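You operate a simulated robot arm through the tools that you are given. There is no shell and no other tool. Be economical: measure what you need, move in short steps, check, and stop when the job is done.

The job below is to be done with a simulated robot arm. You get a single attempt, and the scene is never put back.

TASK
Fetch the pipe link from the tubing drawer, couple it and pump the wide analyser down.
Fine: link in its dock, drawer shut, door latched, vent valve shut; red switch on after link, latch and valve; vacuum 0.1 mbar or less; leave the ballast knob alone.
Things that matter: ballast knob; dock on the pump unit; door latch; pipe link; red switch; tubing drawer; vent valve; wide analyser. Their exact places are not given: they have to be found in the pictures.

It is judged by the outcome, as a careful person would: the job done as asked, and still so three seconds after it is handed in. It fails if anything else is knocked over, pushed out of place, dropped, spilled or broken.

THE ROBOT
A 6-joint arm with a two-finger parallel gripper on a trunk, on a base that drives. Base frame: it is fixed to the floor where the robot stands at the start and does not move with it; the origin is under the middle of the robot, x ahead of it, y to its left, z up. Units: mm, rad, N and s.
With the tool pointing down near the work surface it reaches from about 180 to 840 mm from the robot's upright axis, wherever it stands. Its first joint turns from -2.897 to 2.897 rad. Places, roughly: ballast knob [1100, -700, 500]; dock on the pump unit [1300, -700, 700]; door latch [1300, -500, 1000]; red switch [900, -600, 500]; tubing drawer [600, 200, 600]; vent valve [1100, -400, 1100]; wide analyser [1700, -300, 1000]. Payload 3.91 kg.
The tool frame sits at the grasp point between the pads (the TCP): z along the fingers, y along the line on which they close. The tips reach 30 mm beyond it. Largest opening 110 mm; finger width 20, thickness 10; the body of the gripper, 48 by 112 mm, starts 55 mm behind the TCP.
Orientation is that of the tool frame in the base frame, as a unit quaternion [x, y, z, w]. With the fingers straight down and closing along the base's y, the tool's x points along the base's -x, its y along +y and its z along -z.

THE INTERFACE
- The arm moves only by the tool send_rows. Its argument "series" is one flat list of numbers, 7 for each row, row after row: the shift along the tool's x, y, z in units of 50 mm (1.0 is 50 mm), then the turn, a rotation vector about the tool's x, y, z in units of 6 degrees (1.0 is 6 degrees), then the opening, from 0 (shut) to 1 (fully open). In form: [tx, ty, tz, wx, wy, wz, hand, tx, ty, tz, wx, wy, wz, hand, ...]. A call has 1 to 20 rows; each row shifts and turns the commanded pose from where the row before left it, along the tool's axes as they then stand. A call with a number of a shift or a turn outside -1 to 1 is refused whole. Rows are played at 5 a second. More than 50 mm and 0.15 rad between two rows, or a gripper value outside its range, and nothing of the call is played. A pose out of reach is approached as far as the arm can. The call stops where the force on the tool passes 90 N (or 10 N more than at its start, if that is more) or the arm is blocked; 0.2 s more then pass. Each finger travels about 108 mm/s and halts on what it meets, pressing with about 26 N; the grip force reading is that of the motor and also rises with nothing between the fingers. The clock runs only during rows and for 0.2 s after the last one: add rows that do not move to give the fingers time. The reply holds the time, the measured pose of the TCP, the force on the tool along the base axes, the opening and the grip force, in the units named above and with some noise, with the torque about the TCP (base axes, N m) and any sound that the robot's microphone picked up.
- Cameras (640 x 400 px; columns grow to the right, rows downward): "scene" is now at [-83.7, -0.4, 1352.3]; the picture's right is [0.01, -1.00, 0.00], its down [-0.61, -0.01, -0.79] and it looks along [0.79, 0.01, -0.61] (base axes); focal length 227 px, centre (320, 200). "wrist" rides on the gripper at [77, 7, -114] in the tool frame; the picture's right is [-0.09, 1.00, 0.00], its down [-0.80, -0.07, -0.59] and it looks along [-0.59, -0.05, 0.80] (tool axes); focal length 270 px, centre (320, 200).
- capture(camera): a new picture of that camera. It takes no simulated time.
- raise_lower(by): slides the trunk up (or, below 0, down) by that many mm; the arm and the scene camera ride with it, the base frame stays. It gives what a move gives, with no picture.
- drive_base(legs): drives the robot by 1 to 6 legs, each [ahead, left, turn to the left] in mm, mm and rad, along the robot's own axes; the way and the turn of a leg run together, so that a leg with both is an arc; at most 1500 mm and 3.142 rad a leg. The arm and the cameras ride along, it lands a little off, and it stops where it bumps. It gives what a move gives.
- aim_head(pan, tilt): turns the head with the scene camera to pan (to the left, within 1.501 rad either way) and tilt (down, from -0.506 to 1.204), counted from straight ahead of the robot. It gives what a move gives.
- probe_pixels(camera, pixels): for up to 12 pixels [column, row] of the newest picture of that camera ("zoom" is the newest enlarged one), the place [x, y, z] in the base frame of the surface seen there, good to about 3 mm. It takes no simulated time.
- inspect(camera, box): a new picture of the part [left, top, right, bottom] of that camera's present view, enlarged. It takes no simulated time.
- sign_off(): hands the job in; it is judged then, once.

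Go step by step. Measure first, check grasps and placings, and put right what went wrong. The budget is 80 turns and 52 pictures, counting those below and the enlarged ones. Unless the task says otherwise, let go and move clear before handing in, and close with one line.

The tools are called after "Call:" as name(argument=value, ...) on one line, values as JSON. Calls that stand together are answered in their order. send_rows: Moves the arm, as the interface text tells. Its arguments: {"type":"object","properties":{"series":{"type":"array","items":{"type":"number"}}},"required":["series"]} The other tools are called the same way: raise_lower (by) slides the trunk up or down; drive_base (legs) drives the base; aim_head (pan, tilt) turns the head that bears the scene camera; capture (camera) takes a picture; probe_pixels (camera, pixels) gives the place of the surface under pixels of a picture; inspect (camera, box) takes an enlarged picture of a part of a camera's view; sign_off () hands the job in.

At the start:

```text
time: 0.0
ee_pos: [382.6, -213.3, 1206.7]
orientation: [0.0, 1.0, 0.001, 0.0]
force: [-0.5, -0.7, 0.2]
ft_torque: [-0.03, 0.02, -0.02]
width: 110.2
grasp_force: 0.1
trunk travel left (down, up): [-293.0, 247.0]
robot x, y, heading: [0.5, -0.4, -0.005]
head pan, tilt: [0.01, 0.66]
```

scene: 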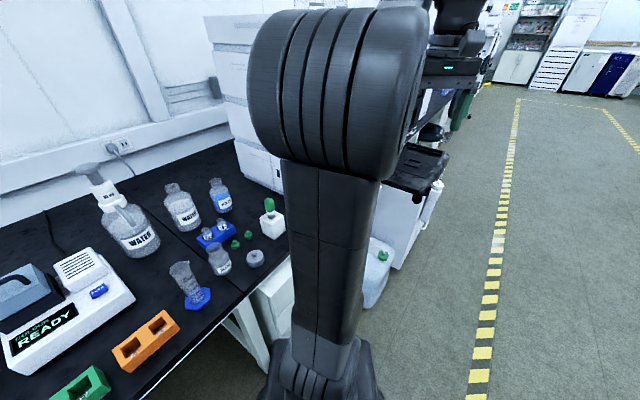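
wrist: 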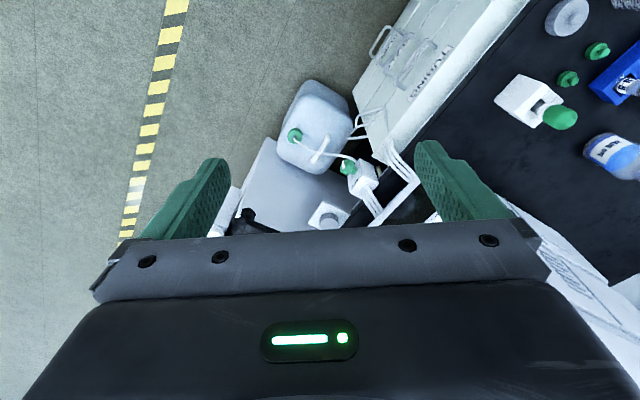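

The scene view is mostly blocked by the arm. The wrist picture shows the "TUBING" drawer front with a handle near (380,45). I'll pan the head to the right to find the pump unit and the analyser.

Call:
aim_head(pan=-0.5, tilt=0.5)

Call:
capture(camera="scene")

Call:
probe_pixels(camera="wrist", pixels=[[380, 40], [430, 75], [395, 60], [300, 135], [330, 215], [275, 190], [500, 10], [390, 150], [350, 170], [400, 195]])

```text
time: 0.9
ee_pos: [382.7, -212.0, 1206.8]
orientation: [0.0, 1.0, -0.001, 0.001]
force: [0.4, -0.4, 0.3]
ft_torque: [0.02, -0.02, 0.04]
width: 109.8
grasp_force: 0.1
trunk travel left (down, up): [-293.0, 247.0]
robot x, y, heading: [2.9, -0.0, 0.003]
head pan, tilt: [-0.499, 0.499]
```

```text
49 pictures are left
```

scene: 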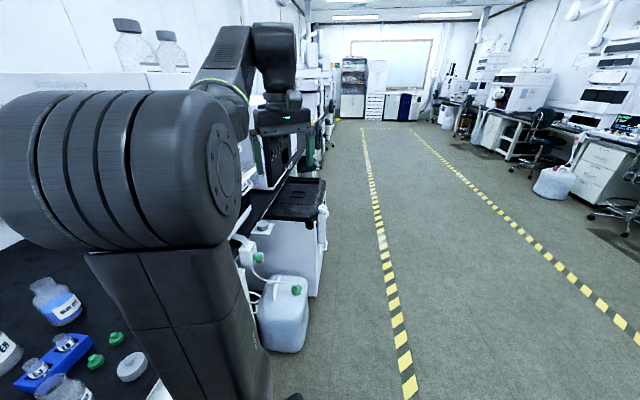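

```text
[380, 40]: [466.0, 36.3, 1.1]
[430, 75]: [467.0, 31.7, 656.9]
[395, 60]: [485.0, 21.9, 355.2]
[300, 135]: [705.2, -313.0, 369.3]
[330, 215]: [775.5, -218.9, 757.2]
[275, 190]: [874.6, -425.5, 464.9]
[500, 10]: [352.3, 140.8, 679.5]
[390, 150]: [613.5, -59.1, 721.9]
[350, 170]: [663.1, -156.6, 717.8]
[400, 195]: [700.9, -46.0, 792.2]
```

The bench front runs diagonally, roughly along (1,-1), with the robot looking at it obliquely. I'll drive right and turn left so the robot faces the bench, then look.

Call:
drive_base(legs=[[0, -700, 0], [0, 0, 0.75]])

Call:
aim_head(pan=-0.35, tilt=0.45)

Call:
capture(camera="scene")

```text
time: 6.7
ee_pos: [426.2, -588.0, 1205.2]
orientation: [-0.366, 0.931, 0.001, 0.0]
force: [1.1, -0.5, -0.3]
ft_torque: [0.0, 0.03, -0.01]
width: 110.1
grasp_force: 0.0
trunk travel left (down, up): [-293.0, 247.0]
robot x, y, heading: [1.1, -695.7, 0.749]
head pan, tilt: [-0.499, 0.499]
```

```text
time: 7.4
ee_pos: [425.5, -588.5, 1205.8]
orientation: [-0.366, 0.931, 0.0, 0.0]
force: [0.9, 0.0, -0.3]
ft_torque: [0.0, 0.01, 0.01]
width: 109.9
grasp_force: 0.2
trunk travel left (down, up): [-293.0, 247.0]
robot x, y, heading: [0.5, -691.9, 0.749]
head pan, tilt: [-0.351, 0.45]
```

```text
48 pictures are left
```

scene: 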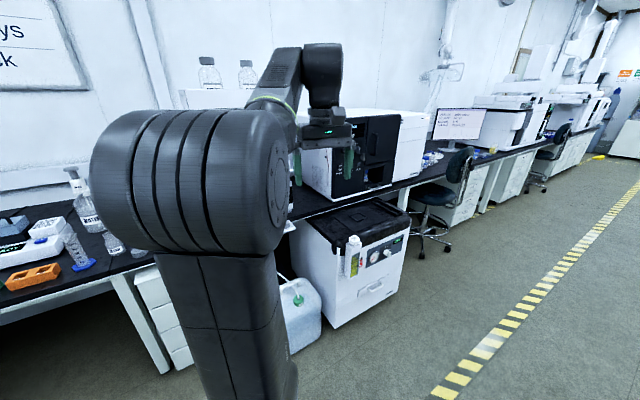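

The pump unit is the white box near (350,265), and the black-fronted analyser is near (360,150). I'll zoom in on both.

Call:
inspect(camera="scene", box=[270, 90, 450, 205])

Call:
inspect(camera="scene", box=[275, 190, 435, 330])

Call:
probe_pixels(camera="scene", pixels=[[325, 290], [330, 325], [400, 285], [372, 258], [388, 252], [352, 240], [355, 265], [370, 150], [375, 292], [350, 205], [160, 290], [385, 170]])

```text
3.48 times, centred on (360, 148) of scene
```

zoom: 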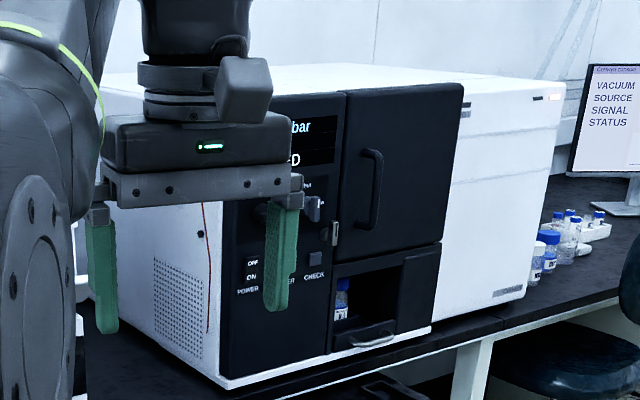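

```text
2.86 times, centred on (355, 260) of scene
```

zoom: 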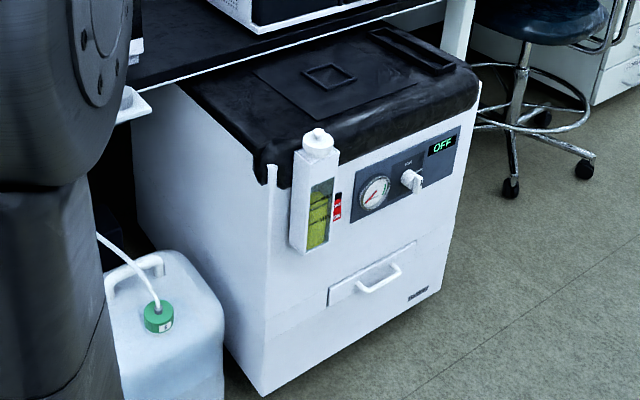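

```text
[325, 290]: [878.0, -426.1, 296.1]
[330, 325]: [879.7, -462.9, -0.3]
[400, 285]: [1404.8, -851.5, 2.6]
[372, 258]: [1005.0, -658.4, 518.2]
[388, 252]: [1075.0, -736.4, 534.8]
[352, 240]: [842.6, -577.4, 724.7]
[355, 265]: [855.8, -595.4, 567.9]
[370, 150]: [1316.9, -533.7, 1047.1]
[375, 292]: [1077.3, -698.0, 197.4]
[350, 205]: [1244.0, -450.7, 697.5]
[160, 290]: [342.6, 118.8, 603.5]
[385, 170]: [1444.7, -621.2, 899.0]
```

Zoom 2 shows the red switch near (337,207), the ballast knob at (412,180) and a square feature on the lid at (328,75). I'll probe those.

Call:
probe_pixels(camera="zoom", pixels=[[337, 200], [337, 214], [412, 180], [328, 75], [305, 75], [355, 78], [415, 50], [270, 80], [370, 100], [445, 90], [320, 135], [440, 150]])

Call:
drive_base(legs=[[0, -700, 0]])

Call:
aim_head(pan=0.0, tilt=0.45)

Call:
capture(camera="scene")

```text
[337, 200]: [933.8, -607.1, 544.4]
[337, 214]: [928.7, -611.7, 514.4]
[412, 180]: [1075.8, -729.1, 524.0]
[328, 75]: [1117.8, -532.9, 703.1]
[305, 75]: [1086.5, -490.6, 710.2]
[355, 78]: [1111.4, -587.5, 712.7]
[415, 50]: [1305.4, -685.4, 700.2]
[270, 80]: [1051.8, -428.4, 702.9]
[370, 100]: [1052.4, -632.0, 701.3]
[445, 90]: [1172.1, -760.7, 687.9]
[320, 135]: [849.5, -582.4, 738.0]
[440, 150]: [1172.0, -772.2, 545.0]
```

```text
time: 11.3
ee_pos: [903.4, -1107.0, 1207.0]
orientation: [-0.363, 0.932, 0.001, 0.0]
force: [-0.5, 0.4, 0.9]
ft_torque: [0.03, 0.01, 0.0]
width: 110.0
grasp_force: 0.0
trunk travel left (down, up): [-293.0, 247.0]
robot x, y, heading: [481.0, -1212.2, 0.746]
head pan, tilt: [-0.351, 0.45]
```

```text
time: 12.1
ee_pos: [905.3, -1107.5, 1206.3]
orientation: [-0.363, 0.932, 0.0, 0.001]
force: [-0.1, 0.0, 0.7]
ft_torque: [-0.03, 0.0, 0.04]
width: 109.9
grasp_force: 0.0
trunk travel left (down, up): [-293.0, 247.0]
robot x, y, heading: [477.8, -1214.0, 0.746]
head pan, tilt: [0.0, 0.45]
```

```text
45 pictures are left
```

scene: 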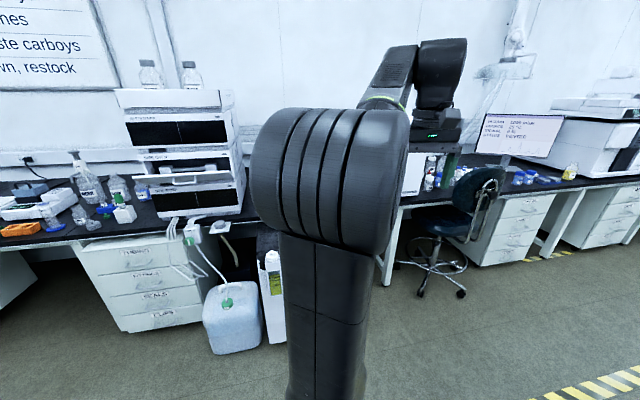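

The drawer cabinet is at (150,275) and the top drawer reads TUBING. I'll zoom in on it and probe.

Call:
inspect(camera="scene", box=[60, 200, 290, 340])

Call:
probe_pixels(camera="zoom", pixels=[[60, 130], [345, 100], [130, 140], [205, 138], [270, 140], [315, 115], [350, 140], [455, 90], [200, 190], [100, 310], [340, 280]])

```text
2.78 times, centred on (175, 270) of scene
```

zoom: 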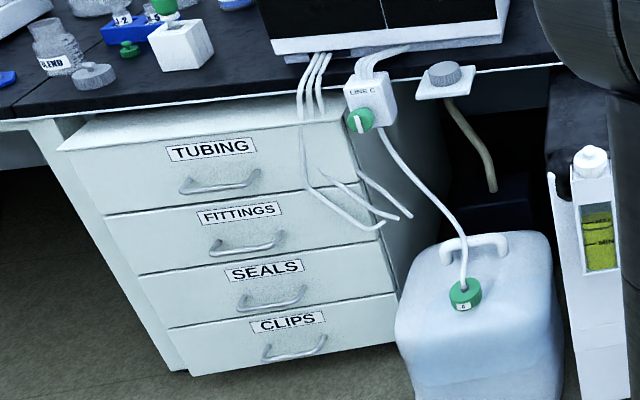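

```text
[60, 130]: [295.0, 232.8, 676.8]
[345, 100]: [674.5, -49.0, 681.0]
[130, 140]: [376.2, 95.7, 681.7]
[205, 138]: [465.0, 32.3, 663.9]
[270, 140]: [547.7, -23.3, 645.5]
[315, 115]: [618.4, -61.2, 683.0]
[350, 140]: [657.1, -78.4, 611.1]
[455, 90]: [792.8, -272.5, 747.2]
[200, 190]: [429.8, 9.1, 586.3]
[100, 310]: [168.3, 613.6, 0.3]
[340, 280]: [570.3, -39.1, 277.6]
```

Drawer-front points give a bench front direction of about -34°, so its inward normal is at about 0.985 rad. Next I'll turn the robot a little right and pan the head left for a clear view of the pump unit and analyser.

Call:
drive_base(legs=[[0, 0, -0.4]])

Call:
aim_head(pan=0.55, tilt=0.4)

Call:
capture(camera="scene")

```text
time: 13.7
ee_pos: [910.8, -1281.7, 1205.8]
orientation: [-0.171, 0.985, 0.001, -0.001]
force: [0.2, -0.9, 0.2]
ft_torque: [-0.03, -0.02, -0.01]
width: 109.9
grasp_force: 0.1
trunk travel left (down, up): [-293.0, 247.0]
robot x, y, heading: [480.5, -1214.5, 0.346]
head pan, tilt: [0.0, 0.45]
```

```text
time: 14.7
ee_pos: [910.6, -1283.2, 1206.1]
orientation: [-0.171, 0.985, 0.0, -0.001]
force: [-0.4, 0.6, 0.3]
ft_torque: [0.01, 0.01, 0.0]
width: 110.0
grasp_force: 0.1
trunk travel left (down, up): [-293.0, 247.0]
robot x, y, heading: [479.4, -1210.1, 0.35]
head pan, tilt: [0.55, 0.4]
```

```text
43 pictures are left
```

scene: 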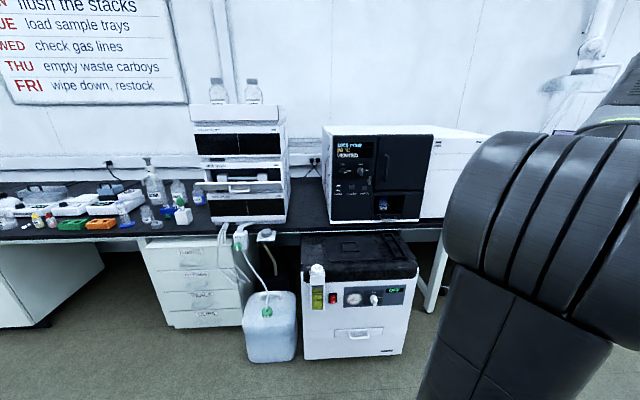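

Now the view is clear. I'll zoom in on the analyser front and the pump unit.

Call:
inspect(camera="scene", box=[318, 122, 448, 228])

Call:
probe_pixels(camera="zoom", pixels=[[110, 150], [290, 150], [300, 235], [215, 235], [240, 200], [90, 240], [130, 240], [180, 180], [350, 300], [100, 400], [500, 370], [320, 100]])

Call:
inspect(camera="scene", box=[290, 225, 430, 365])

```text
3.77 times, centred on (383, 175) of scene
```

zoom: 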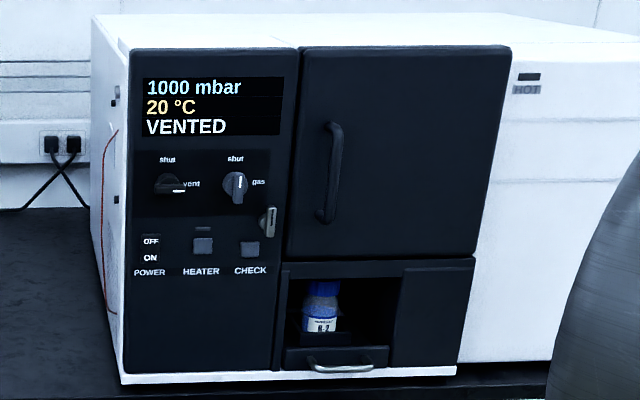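

```text
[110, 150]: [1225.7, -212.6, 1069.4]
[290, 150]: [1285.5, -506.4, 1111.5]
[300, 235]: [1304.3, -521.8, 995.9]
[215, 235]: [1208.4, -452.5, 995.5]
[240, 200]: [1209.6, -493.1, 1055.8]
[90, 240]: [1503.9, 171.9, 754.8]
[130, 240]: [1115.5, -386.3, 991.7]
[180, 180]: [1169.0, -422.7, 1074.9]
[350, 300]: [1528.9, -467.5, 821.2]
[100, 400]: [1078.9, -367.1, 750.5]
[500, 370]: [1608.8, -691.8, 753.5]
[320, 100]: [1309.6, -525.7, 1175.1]
```

```text
2.86 times, centred on (360, 295) of scene
```

zoom: 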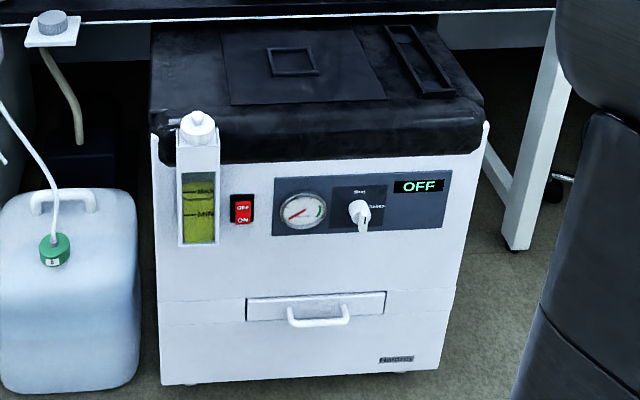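

The display shows VENTED at 1000 mbar. The vent lever at (170,185) in zoom 1 points to "vent", and the latch is at (268,220). The dock seems to be the elongated tray at (420,60) in zoom 2. I'll probe it, then zoom on the controls.

Call:
probe_pixels(camera="zoom", pixels=[[384, 26], [408, 26], [454, 90], [420, 92], [407, 45], [432, 78], [420, 60], [242, 203], [242, 219], [440, 16], [295, 62], [300, 17]])

Call:
inspect(camera="scene", box=[345, 150, 395, 181])

Call:
probe_pixels(camera="zoom", pixels=[[95, 120], [60, 120], [130, 130], [268, 110], [270, 80], [345, 195], [360, 250], [350, 220], [300, 200], [400, 250]])

```text
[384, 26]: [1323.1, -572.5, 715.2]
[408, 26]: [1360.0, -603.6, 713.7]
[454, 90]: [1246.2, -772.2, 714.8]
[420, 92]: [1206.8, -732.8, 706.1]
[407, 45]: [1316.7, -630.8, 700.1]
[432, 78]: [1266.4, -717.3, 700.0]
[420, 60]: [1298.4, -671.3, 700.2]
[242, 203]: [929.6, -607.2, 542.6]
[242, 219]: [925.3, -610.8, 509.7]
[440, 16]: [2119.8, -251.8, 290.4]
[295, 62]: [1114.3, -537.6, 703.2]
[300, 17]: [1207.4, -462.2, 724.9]
```

```text
12.80 times, centred on (370, 166) of scene
```

zoom: 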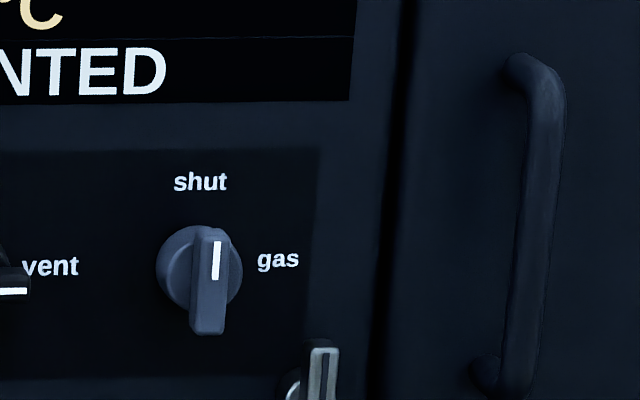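

```text
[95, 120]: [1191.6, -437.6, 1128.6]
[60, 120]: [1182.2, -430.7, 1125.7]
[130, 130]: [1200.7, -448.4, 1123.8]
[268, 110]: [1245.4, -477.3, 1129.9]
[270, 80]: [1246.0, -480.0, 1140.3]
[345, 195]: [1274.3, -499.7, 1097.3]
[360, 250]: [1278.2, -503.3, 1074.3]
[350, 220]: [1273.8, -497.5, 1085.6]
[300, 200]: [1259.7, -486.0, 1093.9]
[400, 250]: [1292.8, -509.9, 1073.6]
```

I'll re-centre the zoom on the vent valve and latch.

Call:
inspect(camera="scene", box=[332, 160, 382, 191])

Call:
probe_pixels(camera="zoom", pixels=[[120, 140], [170, 165], [200, 150], [475, 215], [480, 290], [470, 250], [450, 270], [320, 150], [60, 145], [520, 250], [390, 145], [380, 200]])

```text
12.80 times, centred on (357, 176) of scene
```

zoom: 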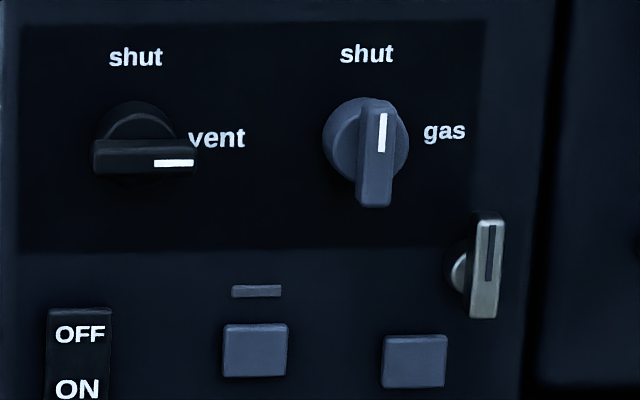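

```text
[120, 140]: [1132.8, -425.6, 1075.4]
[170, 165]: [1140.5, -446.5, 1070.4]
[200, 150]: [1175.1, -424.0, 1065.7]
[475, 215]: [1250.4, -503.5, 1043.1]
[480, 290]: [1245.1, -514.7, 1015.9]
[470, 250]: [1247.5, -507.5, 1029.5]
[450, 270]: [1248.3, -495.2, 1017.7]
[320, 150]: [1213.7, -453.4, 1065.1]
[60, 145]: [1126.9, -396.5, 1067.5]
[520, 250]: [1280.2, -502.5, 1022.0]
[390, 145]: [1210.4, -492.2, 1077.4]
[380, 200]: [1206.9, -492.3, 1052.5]
```

The panel plane fits a normal heading of 0.978 rad. With n=(.559,.829) and t=(.829,-.559), the panel sits at n=301. The vent lever is at about t=1186, z=1073; the latch at t=1318, z=1030; the dock tray spans t 1413-1465 and n 57-265; the switch is at t=1110, n=11. I'll do the valve and latch first, so I'll square up to the bench and pitch the tool to horizontal.

Call:
drive_base(legs=[[0, 0, 0.628], [240, -150, 0]])

Call:
send_rows(series=[0, 0, 0, 0, -1, 0, 1, 0, 0, 0, 0, -1, 0, 1, 0, 0, 0, 0, -1, 0, 1, 0, 0, 0, 0, -1, 0, 1, 0, 0, 0, 0, -1, 0, 1, 0, 0, 0, 0, -1, 0, 1, 0, 0, 0, 0, -1, 0, 1, 0, 0, 0, 0, -1, 0, 1, 0, 0, 0, 0, -1, 0, 1, 0, 0, 0, 0, -1, 0, 1, 0, 0, 0, 0, -1, 0, 1, 0, 0, 0, 0, -1, 0, 1, 0, 0, 0, 0, -1, 0, 1, 0, 0, 0, 0, -1, 0, 1, 0, 0, 0, 0, -1, 0, 1])

Call:
capture(camera="wrist")

```text
time: 18.3
ee_pos: [1126.9, -903.9, 1206.3]
orientation: [-0.466, 0.885, -0.001, 0.0]
force: [-0.1, 0.6, 0.2]
ft_torque: [0.04, 0.01, -0.02]
width: 109.8
grasp_force: 0.1
trunk travel left (down, up): [-293.0, 247.0]
robot x, y, heading: [741.1, -1100.3, 0.97]
head pan, tilt: [0.55, 0.4]
```

```text
time: 21.5
ee_pos: [1129.9, -902.6, 1206.1]
orientation: [-0.329, 0.626, 0.329, 0.626]
force: [-1.0, 0.7, -0.7]
ft_torque: [0.0, -0.01, 0.0]
width: 110.3
grasp_force: 0.0
trunk travel left (down, up): [-293.0, 247.0]
robot x, y, heading: [736.8, -1096.7, 0.971]
head pan, tilt: [0.55, 0.4]
```

```text
38 pictures are left
```

wrist: 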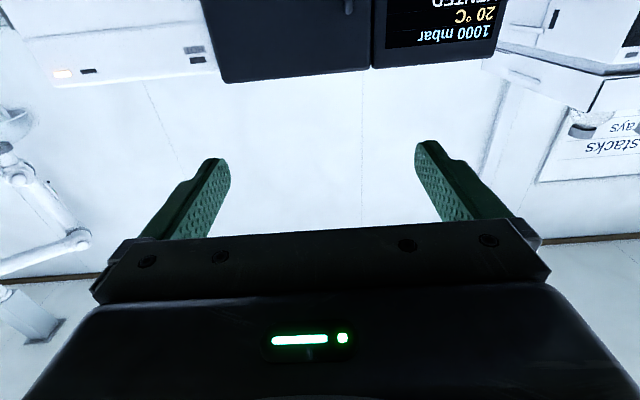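

The wrist view is upside down as expected, because the tool is now horizontal with the camera underneath. I'll roll +90° so the fingers close vertically, then move to a standoff in front of the vent lever.

Call:
send_rows(series=[0, 0, 0, 0, 0, 1, 0.5, 0, 0, 0, 0, 0, 1, 0.5, 0, 0, 0, 0, 0, 1, 0.5, 0, 0, 0, 0, 0, 1, 0.5, 0, 0, 0, 0, 0, 1, 0.5, 0, 0, 0, 0, 0, 1, 0.5, 0, 0, 0, 0, 0, 1, 0.5, 0, 0, 0, 0, 0, 1, 0.5, 0, 0, 0, 0, 0, 1, 0.5, 0, 0, 0, 0, 0, 1, 0.5, 0, 0, 0, 0, 0, 1, 0.5, 0, 0, 0, 0, 0, 1, 0.5, 0, 0, 0, 0, 0, 1, 0.5, 0, 0, 0, 0, 0, 1, 0.5, 0, 0, 0, 0, 0, 1, 0.5])

Call:
send_rows(series=[0.567, -0.296, 0.66, 0, 0, 0, 0.5, 0.567, -0.296, 0.66, 0, 0, 0, 0.5, 0.567, -0.296, 0.66, 0, 0, 0, 0.5, 0.567, -0.296, 0.66, 0, 0, 0, 0.5, 0.567, -0.296, 0.66, 0, 0, 0, 0.5, 0.567, -0.296, 0.66, 0, 0, 0, 0.5, 0.567, -0.296, 0.66, 0, 0, 0, 0.5, 0.567, -0.296, 0.66, 0, 0, 0, 0.5, 0.567, -0.296, 0.66, 0, 0, 0, 0.5, 0, 0, 0, 0, 0, 0, 0.5])

Call:
capture(camera="wrist")

```text
time: 24.7
ee_pos: [1128.2, -904.5, 1204.9]
orientation: [0.209, 0.675, 0.676, 0.208]
force: [-0.9, 0.6, -0.1]
ft_torque: [0.0, -0.01, 0.03]
width: 55.0
grasp_force: 0.1
trunk travel left (down, up): [-293.0, 247.0]
robot x, y, heading: [735.2, -1097.2, 0.962]
head pan, tilt: [0.55, 0.4]
```

```text
time: 26.9
ee_pos: [1102.7, -524.1, 1080.2]
orientation: [0.203, 0.679, 0.676, 0.202]
force: [0.1, 0.9, 0.4]
ft_torque: [-0.01, -0.03, 0.0]
width: 55.4
grasp_force: 0.2
out of reach, approached as far as the arm can: row 9
trunk travel left (down, up): [-293.0, 247.0]
robot x, y, heading: [736.0, -1103.3, 0.971]
head pan, tilt: [0.55, 0.4]
```

```text
37 pictures are left
```

wrist: 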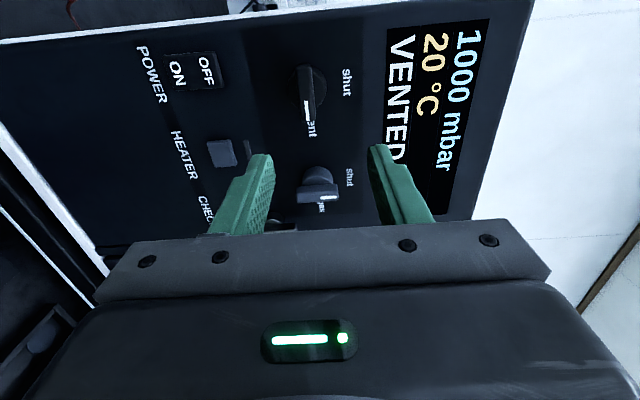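

The last row ran out of reach. I'll retract the tool 150 mm, drive 120 mm closer, and measure the lever with the wrist camera.

Call:
send_rows(series=[0, 0, -1, 0, 0, 0, 0.5, 0, 0, -1, 0, 0, 0, 0.5, 0, 0, -1, 0, 0, 0, 0.5])

Call:
drive_base(legs=[[120, 0, 0.007]])

Call:
capture(camera="wrist")

```text
time: 27.7
ee_pos: [1016.2, -649.7, 1079.6]
orientation: [0.209, 0.676, 0.675, 0.209]
force: [-0.1, 0.3, 0.0]
ft_torque: [-0.04, 0.02, 0.01]
width: 55.3
grasp_force: 0.3
trunk travel left (down, up): [-293.0, 247.0]
robot x, y, heading: [737.6, -1099.4, 0.964]
head pan, tilt: [0.55, 0.4]
```

```text
time: 29.0
ee_pos: [1082.1, -549.4, 1079.6]
orientation: [0.206, 0.676, 0.676, 0.208]
force: [-0.6, 0.5, 0.2]
ft_torque: [0.01, -0.02, -0.02]
width: 54.8
grasp_force: 0.0
trunk travel left (down, up): [-293.0, 247.0]
robot x, y, heading: [801.8, -1002.3, 0.977]
head pan, tilt: [0.55, 0.4]
```

```text
36 pictures are left
```

wrist: 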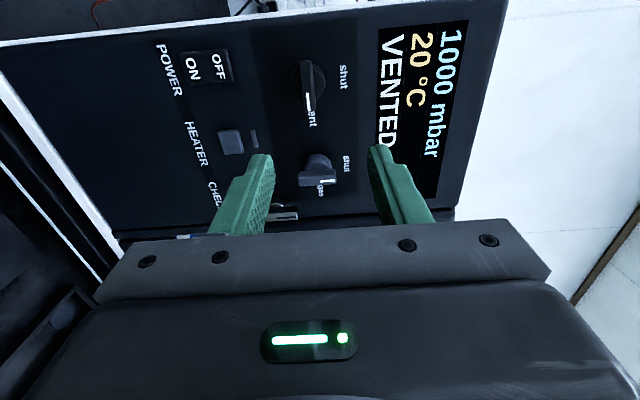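

I'll zoom the wrist view on the vent lever, gas lever and latch and probe the lever ends.

Call:
inspect(camera="wrist", box=[220, 50, 380, 150])

Call:
probe_pixels(camera="zoom", pixels=[[350, 65], [355, 100], [352, 140], [350, 180], [365, 150], [335, 150], [362, 215], [350, 230], [300, 100], [400, 240]])

```text
4.00 times, centred on (300, 100) of wrist
```

zoom: 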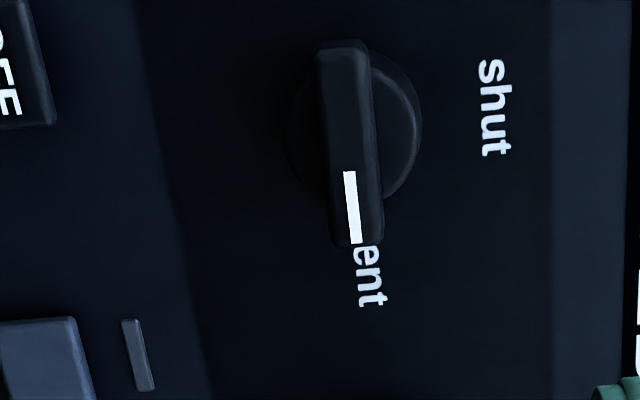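

```text
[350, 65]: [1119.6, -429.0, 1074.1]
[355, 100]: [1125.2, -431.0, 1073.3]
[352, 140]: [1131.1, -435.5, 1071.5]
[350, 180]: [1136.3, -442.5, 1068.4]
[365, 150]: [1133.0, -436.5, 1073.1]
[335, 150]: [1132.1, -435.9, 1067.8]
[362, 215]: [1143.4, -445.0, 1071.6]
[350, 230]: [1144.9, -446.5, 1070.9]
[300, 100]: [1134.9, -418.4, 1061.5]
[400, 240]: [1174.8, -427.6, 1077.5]
```

The lever is centred at t≈1182, z≈1071 with its front face at n≈271. I'll align, advance and close on it.

Call:
send_rows(series=[0.434, -0.172, 0, 0, 0, 0, 0.5, 0, 0, 1, 0, 0, 0, 0.5, 0, 0, 0.7, 0, 0, 0, 0.5, 0, 0, 0.36, 0, 0, 0, 0.5, 0, 0, 0, 0, 0, 0, 0.0, 0, 0, 0, 0, 0, 0, 0.0, 0, 0, 0, 0, 0, 0, 0.0])

Call:
capture(camera="wrist")

```text
time: 30.6
ee_pos: [1142.0, -466.0, 1075.9]
orientation: [0.205, 0.679, 0.675, 0.204]
force: [1.9, -1.6, -13.5]
ft_torque: [-0.28, -0.18, -0.24]
width: 14.2
grasp_force: 45.2
out of reach, approached as far as the arm can: row 1, 2, 3
trunk travel left (down, up): [-293.0, 247.0]
robot x, y, heading: [805.7, -997.8, 0.972]
head pan, tilt: [0.55, 0.4]
```

```text
34 pictures are left
```

wrist: 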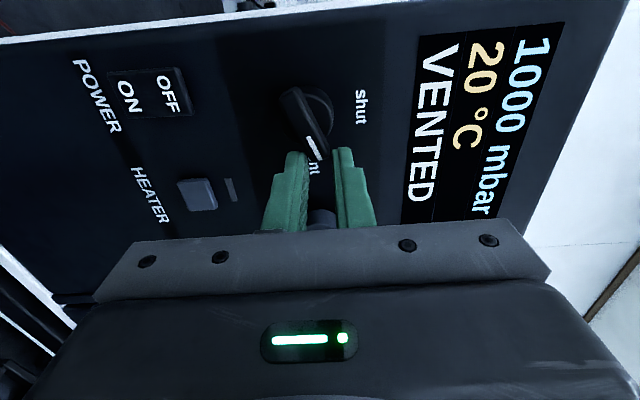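

The sideways shift was refused as out of reach (t stayed at 1207). The fingers pinched the lever's end and nudged it a little toward shut. I'll open, back off and drive the base left to free the wrist.

Call:
send_rows(series=[0, 0, 0, 0, 0, 0, 0.5, 0, 0, 0, 0, 0, 0, 0.5, 0, 0, -0.7, 0, 0, 0, 0.5, 0, 0, -0.7, 0, 0, 0, 0.5])

Call:
drive_base(legs=[[0, 150, 0]])

Call:
capture(camera="wrist")

```text
time: 31.6
ee_pos: [1101.1, -524.1, 1077.3]
orientation: [0.206, 0.676, 0.677, 0.207]
force: [-0.3, -0.5, 0.3]
ft_torque: [0.04, -0.04, 0.02]
width: 54.9
grasp_force: 0.0
trunk travel left (down, up): [-293.0, 247.0]
robot x, y, heading: [806.4, -1004.0, 0.979]
head pan, tilt: [0.55, 0.4]
```

```text
time: 33.0
ee_pos: [977.7, -440.1, 1077.6]
orientation: [0.207, 0.677, 0.676, 0.206]
force: [-0.4, 0.0, -0.3]
ft_torque: [-0.03, -0.04, -0.01]
width: 55.0
grasp_force: 0.0
trunk travel left (down, up): [-293.0, 247.0]
robot x, y, heading: [679.5, -916.1, 0.977]
head pan, tilt: [0.55, 0.4]
```

```text
33 pictures are left
```

wrist: 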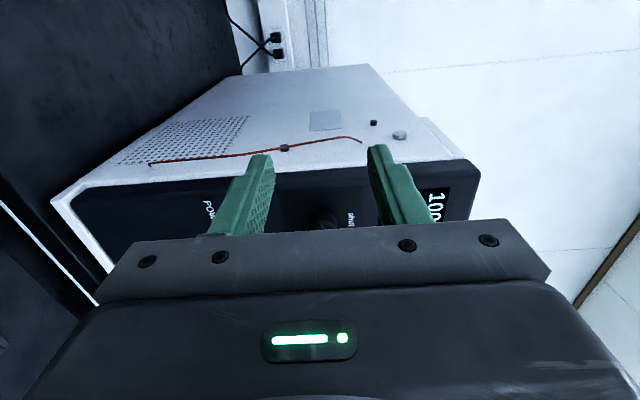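

I'll move right to t≈1165 and look at the lever's current angle.

Call:
send_rows(series=[-1, 0, 0, 0, 0, 0, 0.5, -1, 0, -0.3, 0, 0, 0, 0.5, -0.17, 0, 0, 0, 0, 0, 0.5])

Call:
inspect(camera="wrist", box=[200, 60, 400, 185])

Call:
probe_pixels(camera="zoom", pixels=[[320, 150], [320, 200], [320, 250], [350, 180], [300, 200], [340, 230]])

```text
refused: row 2 steps farther than a row can; nothing moved
```

```text
3.20 times, centred on (300, 122) of wrist
```

zoom: 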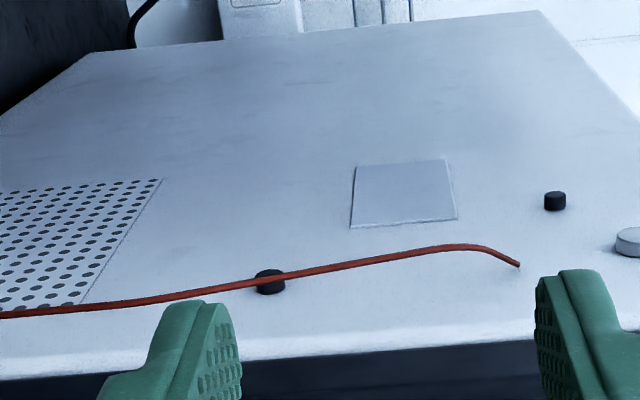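

```text
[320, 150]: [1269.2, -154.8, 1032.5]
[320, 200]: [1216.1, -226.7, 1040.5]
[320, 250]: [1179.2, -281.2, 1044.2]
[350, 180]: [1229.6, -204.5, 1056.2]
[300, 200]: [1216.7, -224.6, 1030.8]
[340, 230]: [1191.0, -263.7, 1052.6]
```

The row step was too long and nothing moved. Splitting it up.

Call:
send_rows(series=[-0.9, 0, 0, 0, 0, 0, 0.5, -0.9, 0, 0, 0, 0, 0, 0.5, -0.4, 0, -0.3, 0, 0, 0, 0.5])

Call:
inspect(camera="wrist", box=[220, 70, 400, 182])

Call:
probe_pixels(camera="zoom", pixels=[[320, 150], [320, 200], [320, 250], [350, 180], [300, 200], [340, 230]])

```text
time: 33.8
ee_pos: [1061.2, -514.8, 1079.1]
orientation: [0.207, 0.677, 0.676, 0.207]
force: [0.3, -1.0, 0.2]
ft_torque: [-0.02, 0.02, -0.02]
width: 55.0
grasp_force: 0.1
trunk travel left (down, up): [-293.0, 247.0]
robot x, y, heading: [681.3, -914.9, 0.98]
head pan, tilt: [0.55, 0.4]
```

```text
3.56 times, centred on (310, 126) of wrist
```

zoom: 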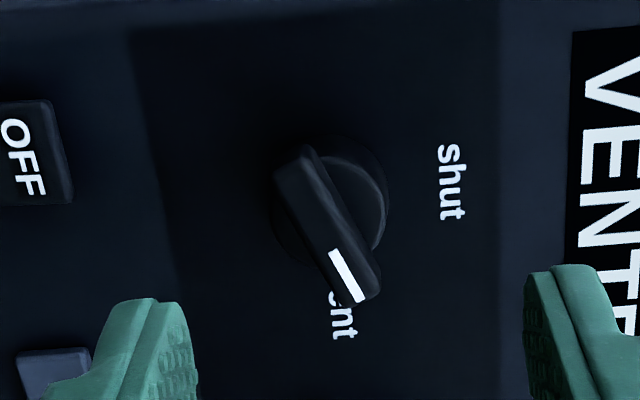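

```text
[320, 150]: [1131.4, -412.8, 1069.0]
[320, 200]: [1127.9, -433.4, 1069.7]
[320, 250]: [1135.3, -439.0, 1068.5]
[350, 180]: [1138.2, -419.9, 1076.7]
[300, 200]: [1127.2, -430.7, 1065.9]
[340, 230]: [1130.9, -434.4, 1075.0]
```

The lever now points about 27° up-right. I'll centre on it, roll -27° to match, advance and close.

Call:
send_rows(series=[-0.28, -0.16, 0, 0, 0, 0, 0.5, 0, 0, 0, 0, 0, -0.9, 0.5, 0, 0, 0, 0, 0, -0.9, 0.5, 0, 0, 0, 0, 0, -0.9, 0.5, 0, 0, 0, 0, 0, -0.9, 0.5, 0, 0, 0, 0, 0, -0.9, 0.5, 0, 0, 0.8, 0, 0, 0, 0.5, 0, 0, 0.6, 0, 0, 0, 0.5, 0, 0, 0.31, 0, 0, 0, 0.5, 0, 0, 0, 0, 0, 0, 0, 0, 0, 0, 0, 0, 0, 0, 0, 0, 0, 0, 0, 0, 0])

Call:
capture(camera="wrist")

```text
time: 36.4
ee_pos: [1121.0, -451.0, 1068.7]
orientation: [0.044, 0.708, 0.608, 0.358]
force: [2.4, -4.6, -12.1]
ft_torque: [-0.18, 0.17, -0.9]
width: 11.9
grasp_force: 45.1
trunk travel left (down, up): [-293.0, 247.0]
robot x, y, heading: [679.3, -921.3, 0.974]
head pan, tilt: [0.55, 0.4]
```

```text
30 pictures are left
```

wrist: 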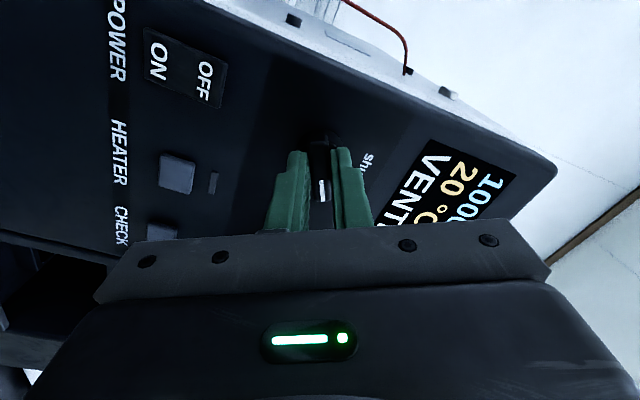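

The lever is gripped squarely (width 11.9). I'll turn it the remaining ~63° counter-clockwise.

Call:
send_rows(series=[0, 0, 0, 0, 0, -0.875, 0, 0, 0, 0, 0, 0, -0.875, 0, 0, 0, 0, 0, 0, -0.875, 0, 0, 0, 0, 0, 0, -0.875, 0, 0, 0, 0, 0, 0, -0.875, 0, 0, 0, 0, 0, 0, -0.875, 0, 0, 0, 0, 0, 0, -0.875, 0, 0, 0, 0, 0, 0, -0.875, 0, 0, 0, 0, 0, 0, -0.875, 0, 0, 0, 0, 0, 0, -0.875, 0, 0, 0, 0, 0, 0, -0.875, 0, 0, 0, 0, 0, 0, -0.875, 0, 0, 0, 0, 0, 0, 0, 0])

Call:
capture(camera="wrist")

```text
time: 39.1
ee_pos: [1122.3, -453.8, 1065.7]
orientation: [-0.331, 0.629, 0.33, 0.622]
force: [11.1, -19.4, -29.3]
ft_torque: [-0.87, 0.66, -1.01]
width: 12.0
grasp_force: 44.9
trunk travel left (down, up): [-293.0, 247.0]
robot x, y, heading: [680.8, -917.8, 0.978]
head pan, tilt: [0.55, 0.4]
```

```text
29 pictures are left
```

wrist: 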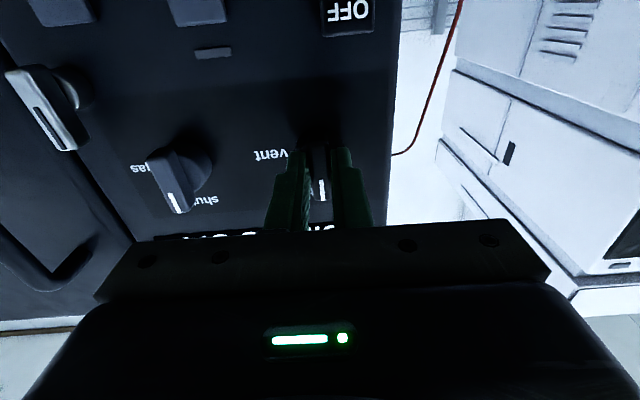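

The vent lever's mark now points up to "shut". I'll release, retract and move over to the latch for a close look.

Call:
send_rows(series=[0, 0, 0, 0, 0, 0, 0.4, 0, 0, 0, 0, 0, 0, 0.4, 0, 0, -0.8, 0, 0, 0, 0.4, 0, 0, -0.8, 0, 0, 0, 0.4, 0, -0.9, 0, 0, 0, 0, 0.4, 0, -0.9, 0, 0, 0, 0, 0.4, 0.4, -0.8, 0, 0, 0, 0, 0.4, 0.1, 0, 0, 0, 0, 0, 0.4])

Call:
capture(camera="wrist")

```text
time: 41.0
ee_pos: [1183.5, -590.0, 1044.9]
orientation: [-0.332, 0.624, 0.332, 0.625]
force: [-0.2, 0.0, 0.3]
ft_torque: [0.05, -0.01, -0.01]
width: 44.1
grasp_force: 0.0
trunk travel left (down, up): [-293.0, 247.0]
robot x, y, heading: [682.1, -918.1, 0.976]
head pan, tilt: [0.55, 0.4]
```

```text
28 pictures are left
```

wrist: 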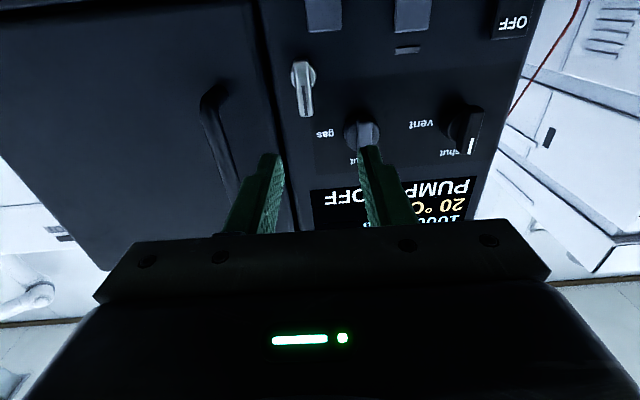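

The display changed to "PUMP OFF", so the valve counts as shut. I'll zoom on the latch at (303,85).

Call:
inspect(camera="wrist", box=[225, 30, 385, 130])

Call:
probe_pixels(camera="zoom", pixels=[[310, 175], [318, 230], [325, 290], [325, 320], [300, 175], [335, 150], [130, 200], [190, 200], [260, 200], [400, 200]])

```text
4.00 times, centred on (305, 80) of wrist
```

zoom: 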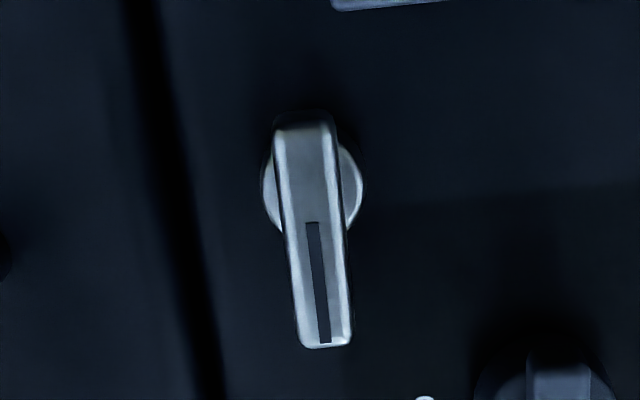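

```text
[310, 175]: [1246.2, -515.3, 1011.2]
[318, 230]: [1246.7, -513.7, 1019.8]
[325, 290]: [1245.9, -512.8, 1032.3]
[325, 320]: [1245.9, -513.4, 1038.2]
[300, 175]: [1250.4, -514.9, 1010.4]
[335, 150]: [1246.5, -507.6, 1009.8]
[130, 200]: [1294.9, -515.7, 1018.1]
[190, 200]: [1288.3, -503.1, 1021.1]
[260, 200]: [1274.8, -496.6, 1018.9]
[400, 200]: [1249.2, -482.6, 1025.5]
```

The latch lever points up, with its pivot around t=1321, z=1018 and front face at n=271. I'll grip it over the pivot.

Call:
send_rows(series=[0.54, -0.2, 0, 0, 0, 0, 0.4, 0, 0, 0.8, 0, 0, 0, 0.4, 0, 0, 0.6, 0, 0, 0, 0.4, 0, 0, 0.19, 0, 0, 0, 0.4, 0, 0, 0, 0, 0, 0, 0, 0, 0, 0, 0, 0, 0, 0, 0, 0, 0, 0, 0, 0, 0])

```text
time: 42.5
ee_pos: [1237.0, -530.9, 1018.2]
orientation: [-0.331, 0.626, 0.332, 0.624]
force: [9.4, -1.8, 1.6]
ft_torque: [-0.31, 0.24, -0.65]
width: 11.8
grasp_force: 45.2
trunk travel left (down, up): [-293.0, 247.0]
robot x, y, heading: [681.0, -920.2, 0.972]
head pan, tilt: [0.55, 0.4]
```

The latch is gripped (width 11.8). I'll turn it clockwise toward the door.

Call:
send_rows(series=[0, 0, 0, 0, 0, 0.9, 0, 0, 0, 0, 0, 0, 0.9, 0, 0, 0, 0, 0, 0, 0.9, 0, 0, 0, 0, 0, 0, 0.9, 0, 0, 0, 0, 0, 0, 0.9, 0, 0, 0, 0, 0, 0, 0.9, 0, 0, 0, 0, 0, 0, 0.9, 0, 0, 0, 0, 0, 0, 0.9, 0, 0, 0, 0, 0, 0, 0.9, 0, 0, 0, 0, 0, 0, 0.9, 0, 0, 0, 0, 0, 0, 0.9, 0, 0, 0, 0, 0, 0, 0.9, 0, 0, 0, 0, 0, 0, 0.9, 0, 0, 0, 0, 0, 0, 0.9, 0, 0, 0, 0, 0, 0, 0.9, 0, 0, 0, 0, 0, 0, 0.9, 0, 0, 0, 0, 0, 0, 0.6, 0, 0, 0, 0, 0, 0, 0, 0])

Call:
capture(camera="wrist")

```text
time: 46.4
ee_pos: [1236.4, -531.3, 1017.5]
orientation: [0.208, 0.676, 0.676, 0.207]
force: [16.9, -6.3, 1.3]
ft_torque: [-0.04, -0.21, -0.15]
width: 11.7
grasp_force: 44.7
trunk travel left (down, up): [-293.0, 247.0]
robot x, y, heading: [681.1, -922.5, 0.974]
head pan, tilt: [0.55, 0.4]
```

```text
26 pictures are left
```

wrist: 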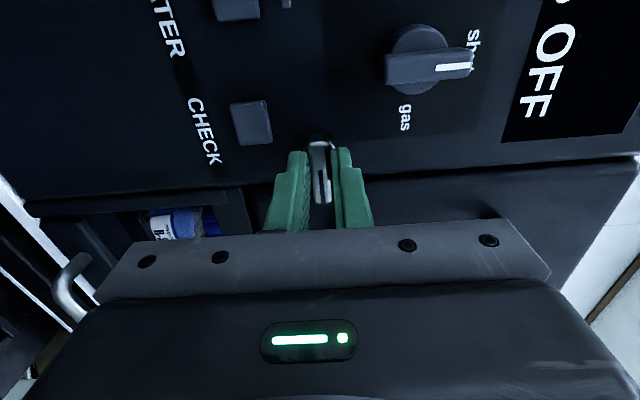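

The latch now points at the door. I'll release, retract, lower the trunk, and drive to the tubing drawer (handle around t=365, n=248, z=590).

Call:
send_rows(series=[0, 0, 0, 0, 0, 0, 0.5, 0, 0, 0, 0, 0, 0, 0.5, 0, 0, -0.9, 0, 0, 0, 0.5, 0, 0, -0.9, 0, 0, 0, 0.5, 0, 0, -0.9, 0, 0, 0, 0.5, 0, 0, -0.9, 0, 0, 0, 0.5, 0, 0, -0.9, 0, 0, 0, 0.5, 0, 0, -0.9, 0, 0, 0, 0.5])

Call:
capture(camera="wrist")

Call:
drive_base(legs=[[-120, 0, 0], [0, 836, 0], [100, 0, 0.0]])

Call:
raise_lower(by=-285)

```text
time: 48.1
ee_pos: [1082.7, -754.3, 1017.6]
orientation: [0.207, 0.677, 0.676, 0.206]
force: [0.9, 0.1, -0.4]
ft_torque: [0.02, 0.04, -0.01]
width: 55.0
grasp_force: 0.0
trunk travel left (down, up): [-293.0, 247.0]
robot x, y, heading: [679.1, -915.8, 0.981]
head pan, tilt: [0.55, 0.4]
```

```text
25 pictures are left
```

wrist: 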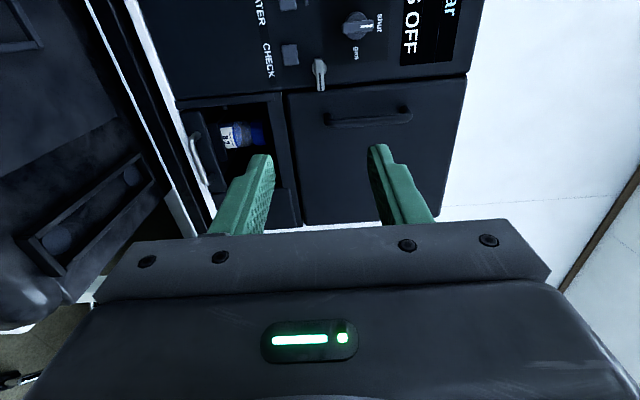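

```text
time: 54.2
ee_pos: [377.4, -300.0, 1017.6]
orientation: [0.206, 0.676, 0.676, 0.207]
force: [0.2, -1.3, -0.3]
ft_torque: [0.01, 0.0, -0.01]
width: 55.1
grasp_force: 0.2
trunk travel left (down, up): [-293.0, 247.0]
robot x, y, heading: [-27.8, -464.1, 0.974]
head pan, tilt: [0.55, 0.4]
```

```text
time: 57.1
ee_pos: [377.3, -299.7, 732.2]
orientation: [0.206, 0.676, 0.677, 0.207]
force: [-0.2, 0.1, -0.7]
ft_torque: [0.0, 0.0, -0.02]
width: 55.0
grasp_force: 0.0
trunk travel left (down, up): [-8.0, 532.0]
robot x, y, heading: [-27.7, -465.8, 0.976]
head pan, tilt: [0.55, 0.4]
```

The dock tray shows two round sockets at (60,238) and (130,175) in the wrist picture. Now I'll move in front of the drawer handle and look.

Call:
send_rows(series=[0.42, -0.5, 0.4, 0, 0, 0, 0.5, 0.42, -0.5, 0.4, 0, 0, 0, 0.5, 0.42, -0.5, 0.4, 0, 0, 0, 0.5, 0.42, -0.5, 0.4, 0, 0, 0, 0.5, 0.42, -0.5, 0.4, 0, 0, 0, 0.5])

Call:
capture(camera="wrist")

```text
time: 58.3
ee_pos: [346.9, -159.6, 608.1]
orientation: [0.206, 0.676, 0.676, 0.207]
force: [-0.7, 0.3, -0.4]
ft_torque: [0.01, 0.02, 0.04]
width: 54.9
grasp_force: 0.1
trunk travel left (down, up): [-8.0, 532.0]
robot x, y, heading: [-24.9, -464.4, 0.978]
head pan, tilt: [0.55, 0.4]
```

```text
24 pictures are left
```

wrist: 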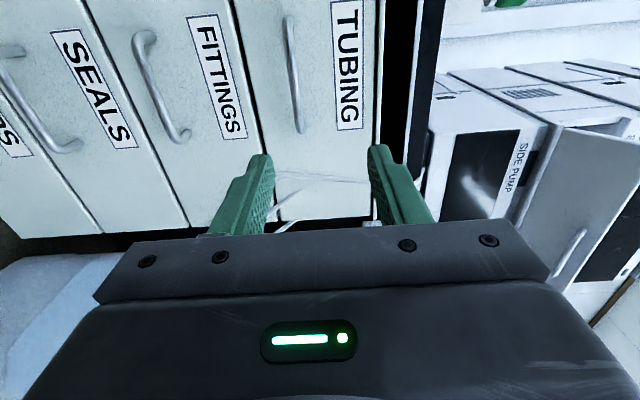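

Call:
probe_pixels(camera="wrist", pixels=[[289, 30], [291, 50], [293, 75], [297, 100], [299, 125], [270, 70], [325, 80], [340, 180], [280, 170], [310, 180], [375, 100], [258, 120]])

```text
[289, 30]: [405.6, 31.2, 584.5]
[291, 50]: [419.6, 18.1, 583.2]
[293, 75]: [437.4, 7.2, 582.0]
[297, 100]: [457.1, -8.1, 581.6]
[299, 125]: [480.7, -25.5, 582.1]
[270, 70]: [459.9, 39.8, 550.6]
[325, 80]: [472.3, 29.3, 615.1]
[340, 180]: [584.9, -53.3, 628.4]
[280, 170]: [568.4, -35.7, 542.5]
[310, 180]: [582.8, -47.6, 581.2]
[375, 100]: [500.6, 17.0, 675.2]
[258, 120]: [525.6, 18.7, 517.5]
```

The handle bar is at n≈250, z≈583, t centre ≈363. I'll align, advance and grip.

Call:
send_rows(series=[0.28, -0.5, 0, 0, 0, 0, 0.5, 0, 0, 0.9, 0, 0, 0, 0.5, 0, 0, 0.9, 0, 0, 0, 0.5, 0, 0, 0.9, 0, 0, 0, 0.5, 0, 0, 0.6, 0, 0, 0, 0.5, 0, 0, 0.43, 0, 0, 0, 0.5, 0, 0, 0, 0, 0, 0, 0, 0, 0, 0, 0, 0, 0, 0, 0, 0, 0, 0, 0, 0, 0])

```text
time: 60.3
ee_pos: [437.6, 1.8, 581.6]
orientation: [0.208, 0.678, 0.674, 0.205]
force: [-1.1, 0.2, -19.8]
ft_torque: [-0.17, 0.0, -0.57]
width: 10.9
grasp_force: 45.0
trunk travel left (down, up): [-8.0, 532.0]
robot x, y, heading: [-26.3, -465.5, 0.978]
head pan, tilt: [0.55, 0.4]
```

The handle is gripped (width 10.9). I'll pull 100 mm with the arm first.

Call:
send_rows(series=[0, 0, -0.6, 0, 0, 0, 0, 0, 0, -0.7, 0, 0, 0, 0, 0, 0, -0.7, 0, 0, 0, 0])

Call:
drive_base(legs=[[-200, 0, 0]])

Call:
capture(camera="wrist")

```text
time: 61.1
ee_pos: [381.5, -78.6, 581.0]
orientation: [0.205, 0.679, 0.675, 0.205]
force: [-12.9, 9.2, -26.2]
ft_torque: [-0.07, 0.19, -0.73]
width: 10.7
grasp_force: 44.7
trunk travel left (down, up): [-8.0, 532.0]
robot x, y, heading: [-27.7, -467.4, 0.979]
head pan, tilt: [0.55, 0.4]
```

```text
time: 62.7
ee_pos: [267.0, -243.3, 581.0]
orientation: [0.203, 0.679, 0.675, 0.205]
force: [-32.2, 23.1, -28.5]
ft_torque: [0.06, 0.39, 0.31]
width: 10.8
grasp_force: 44.8
trunk travel left (down, up): [-8.0, 532.0]
robot x, y, heading: [-136.7, -629.7, 0.982]
head pan, tilt: [0.55, 0.4]
```

```text
23 pictures are left
```

wrist: 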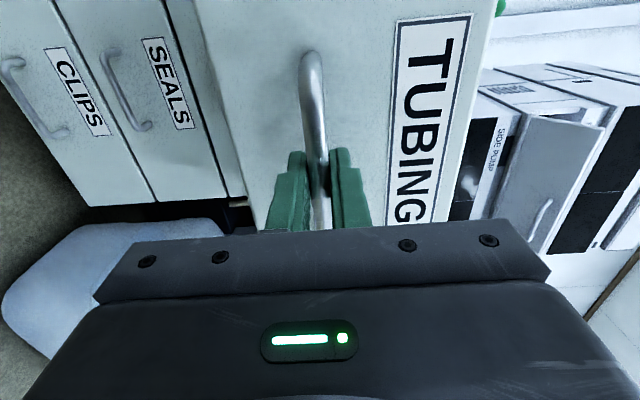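

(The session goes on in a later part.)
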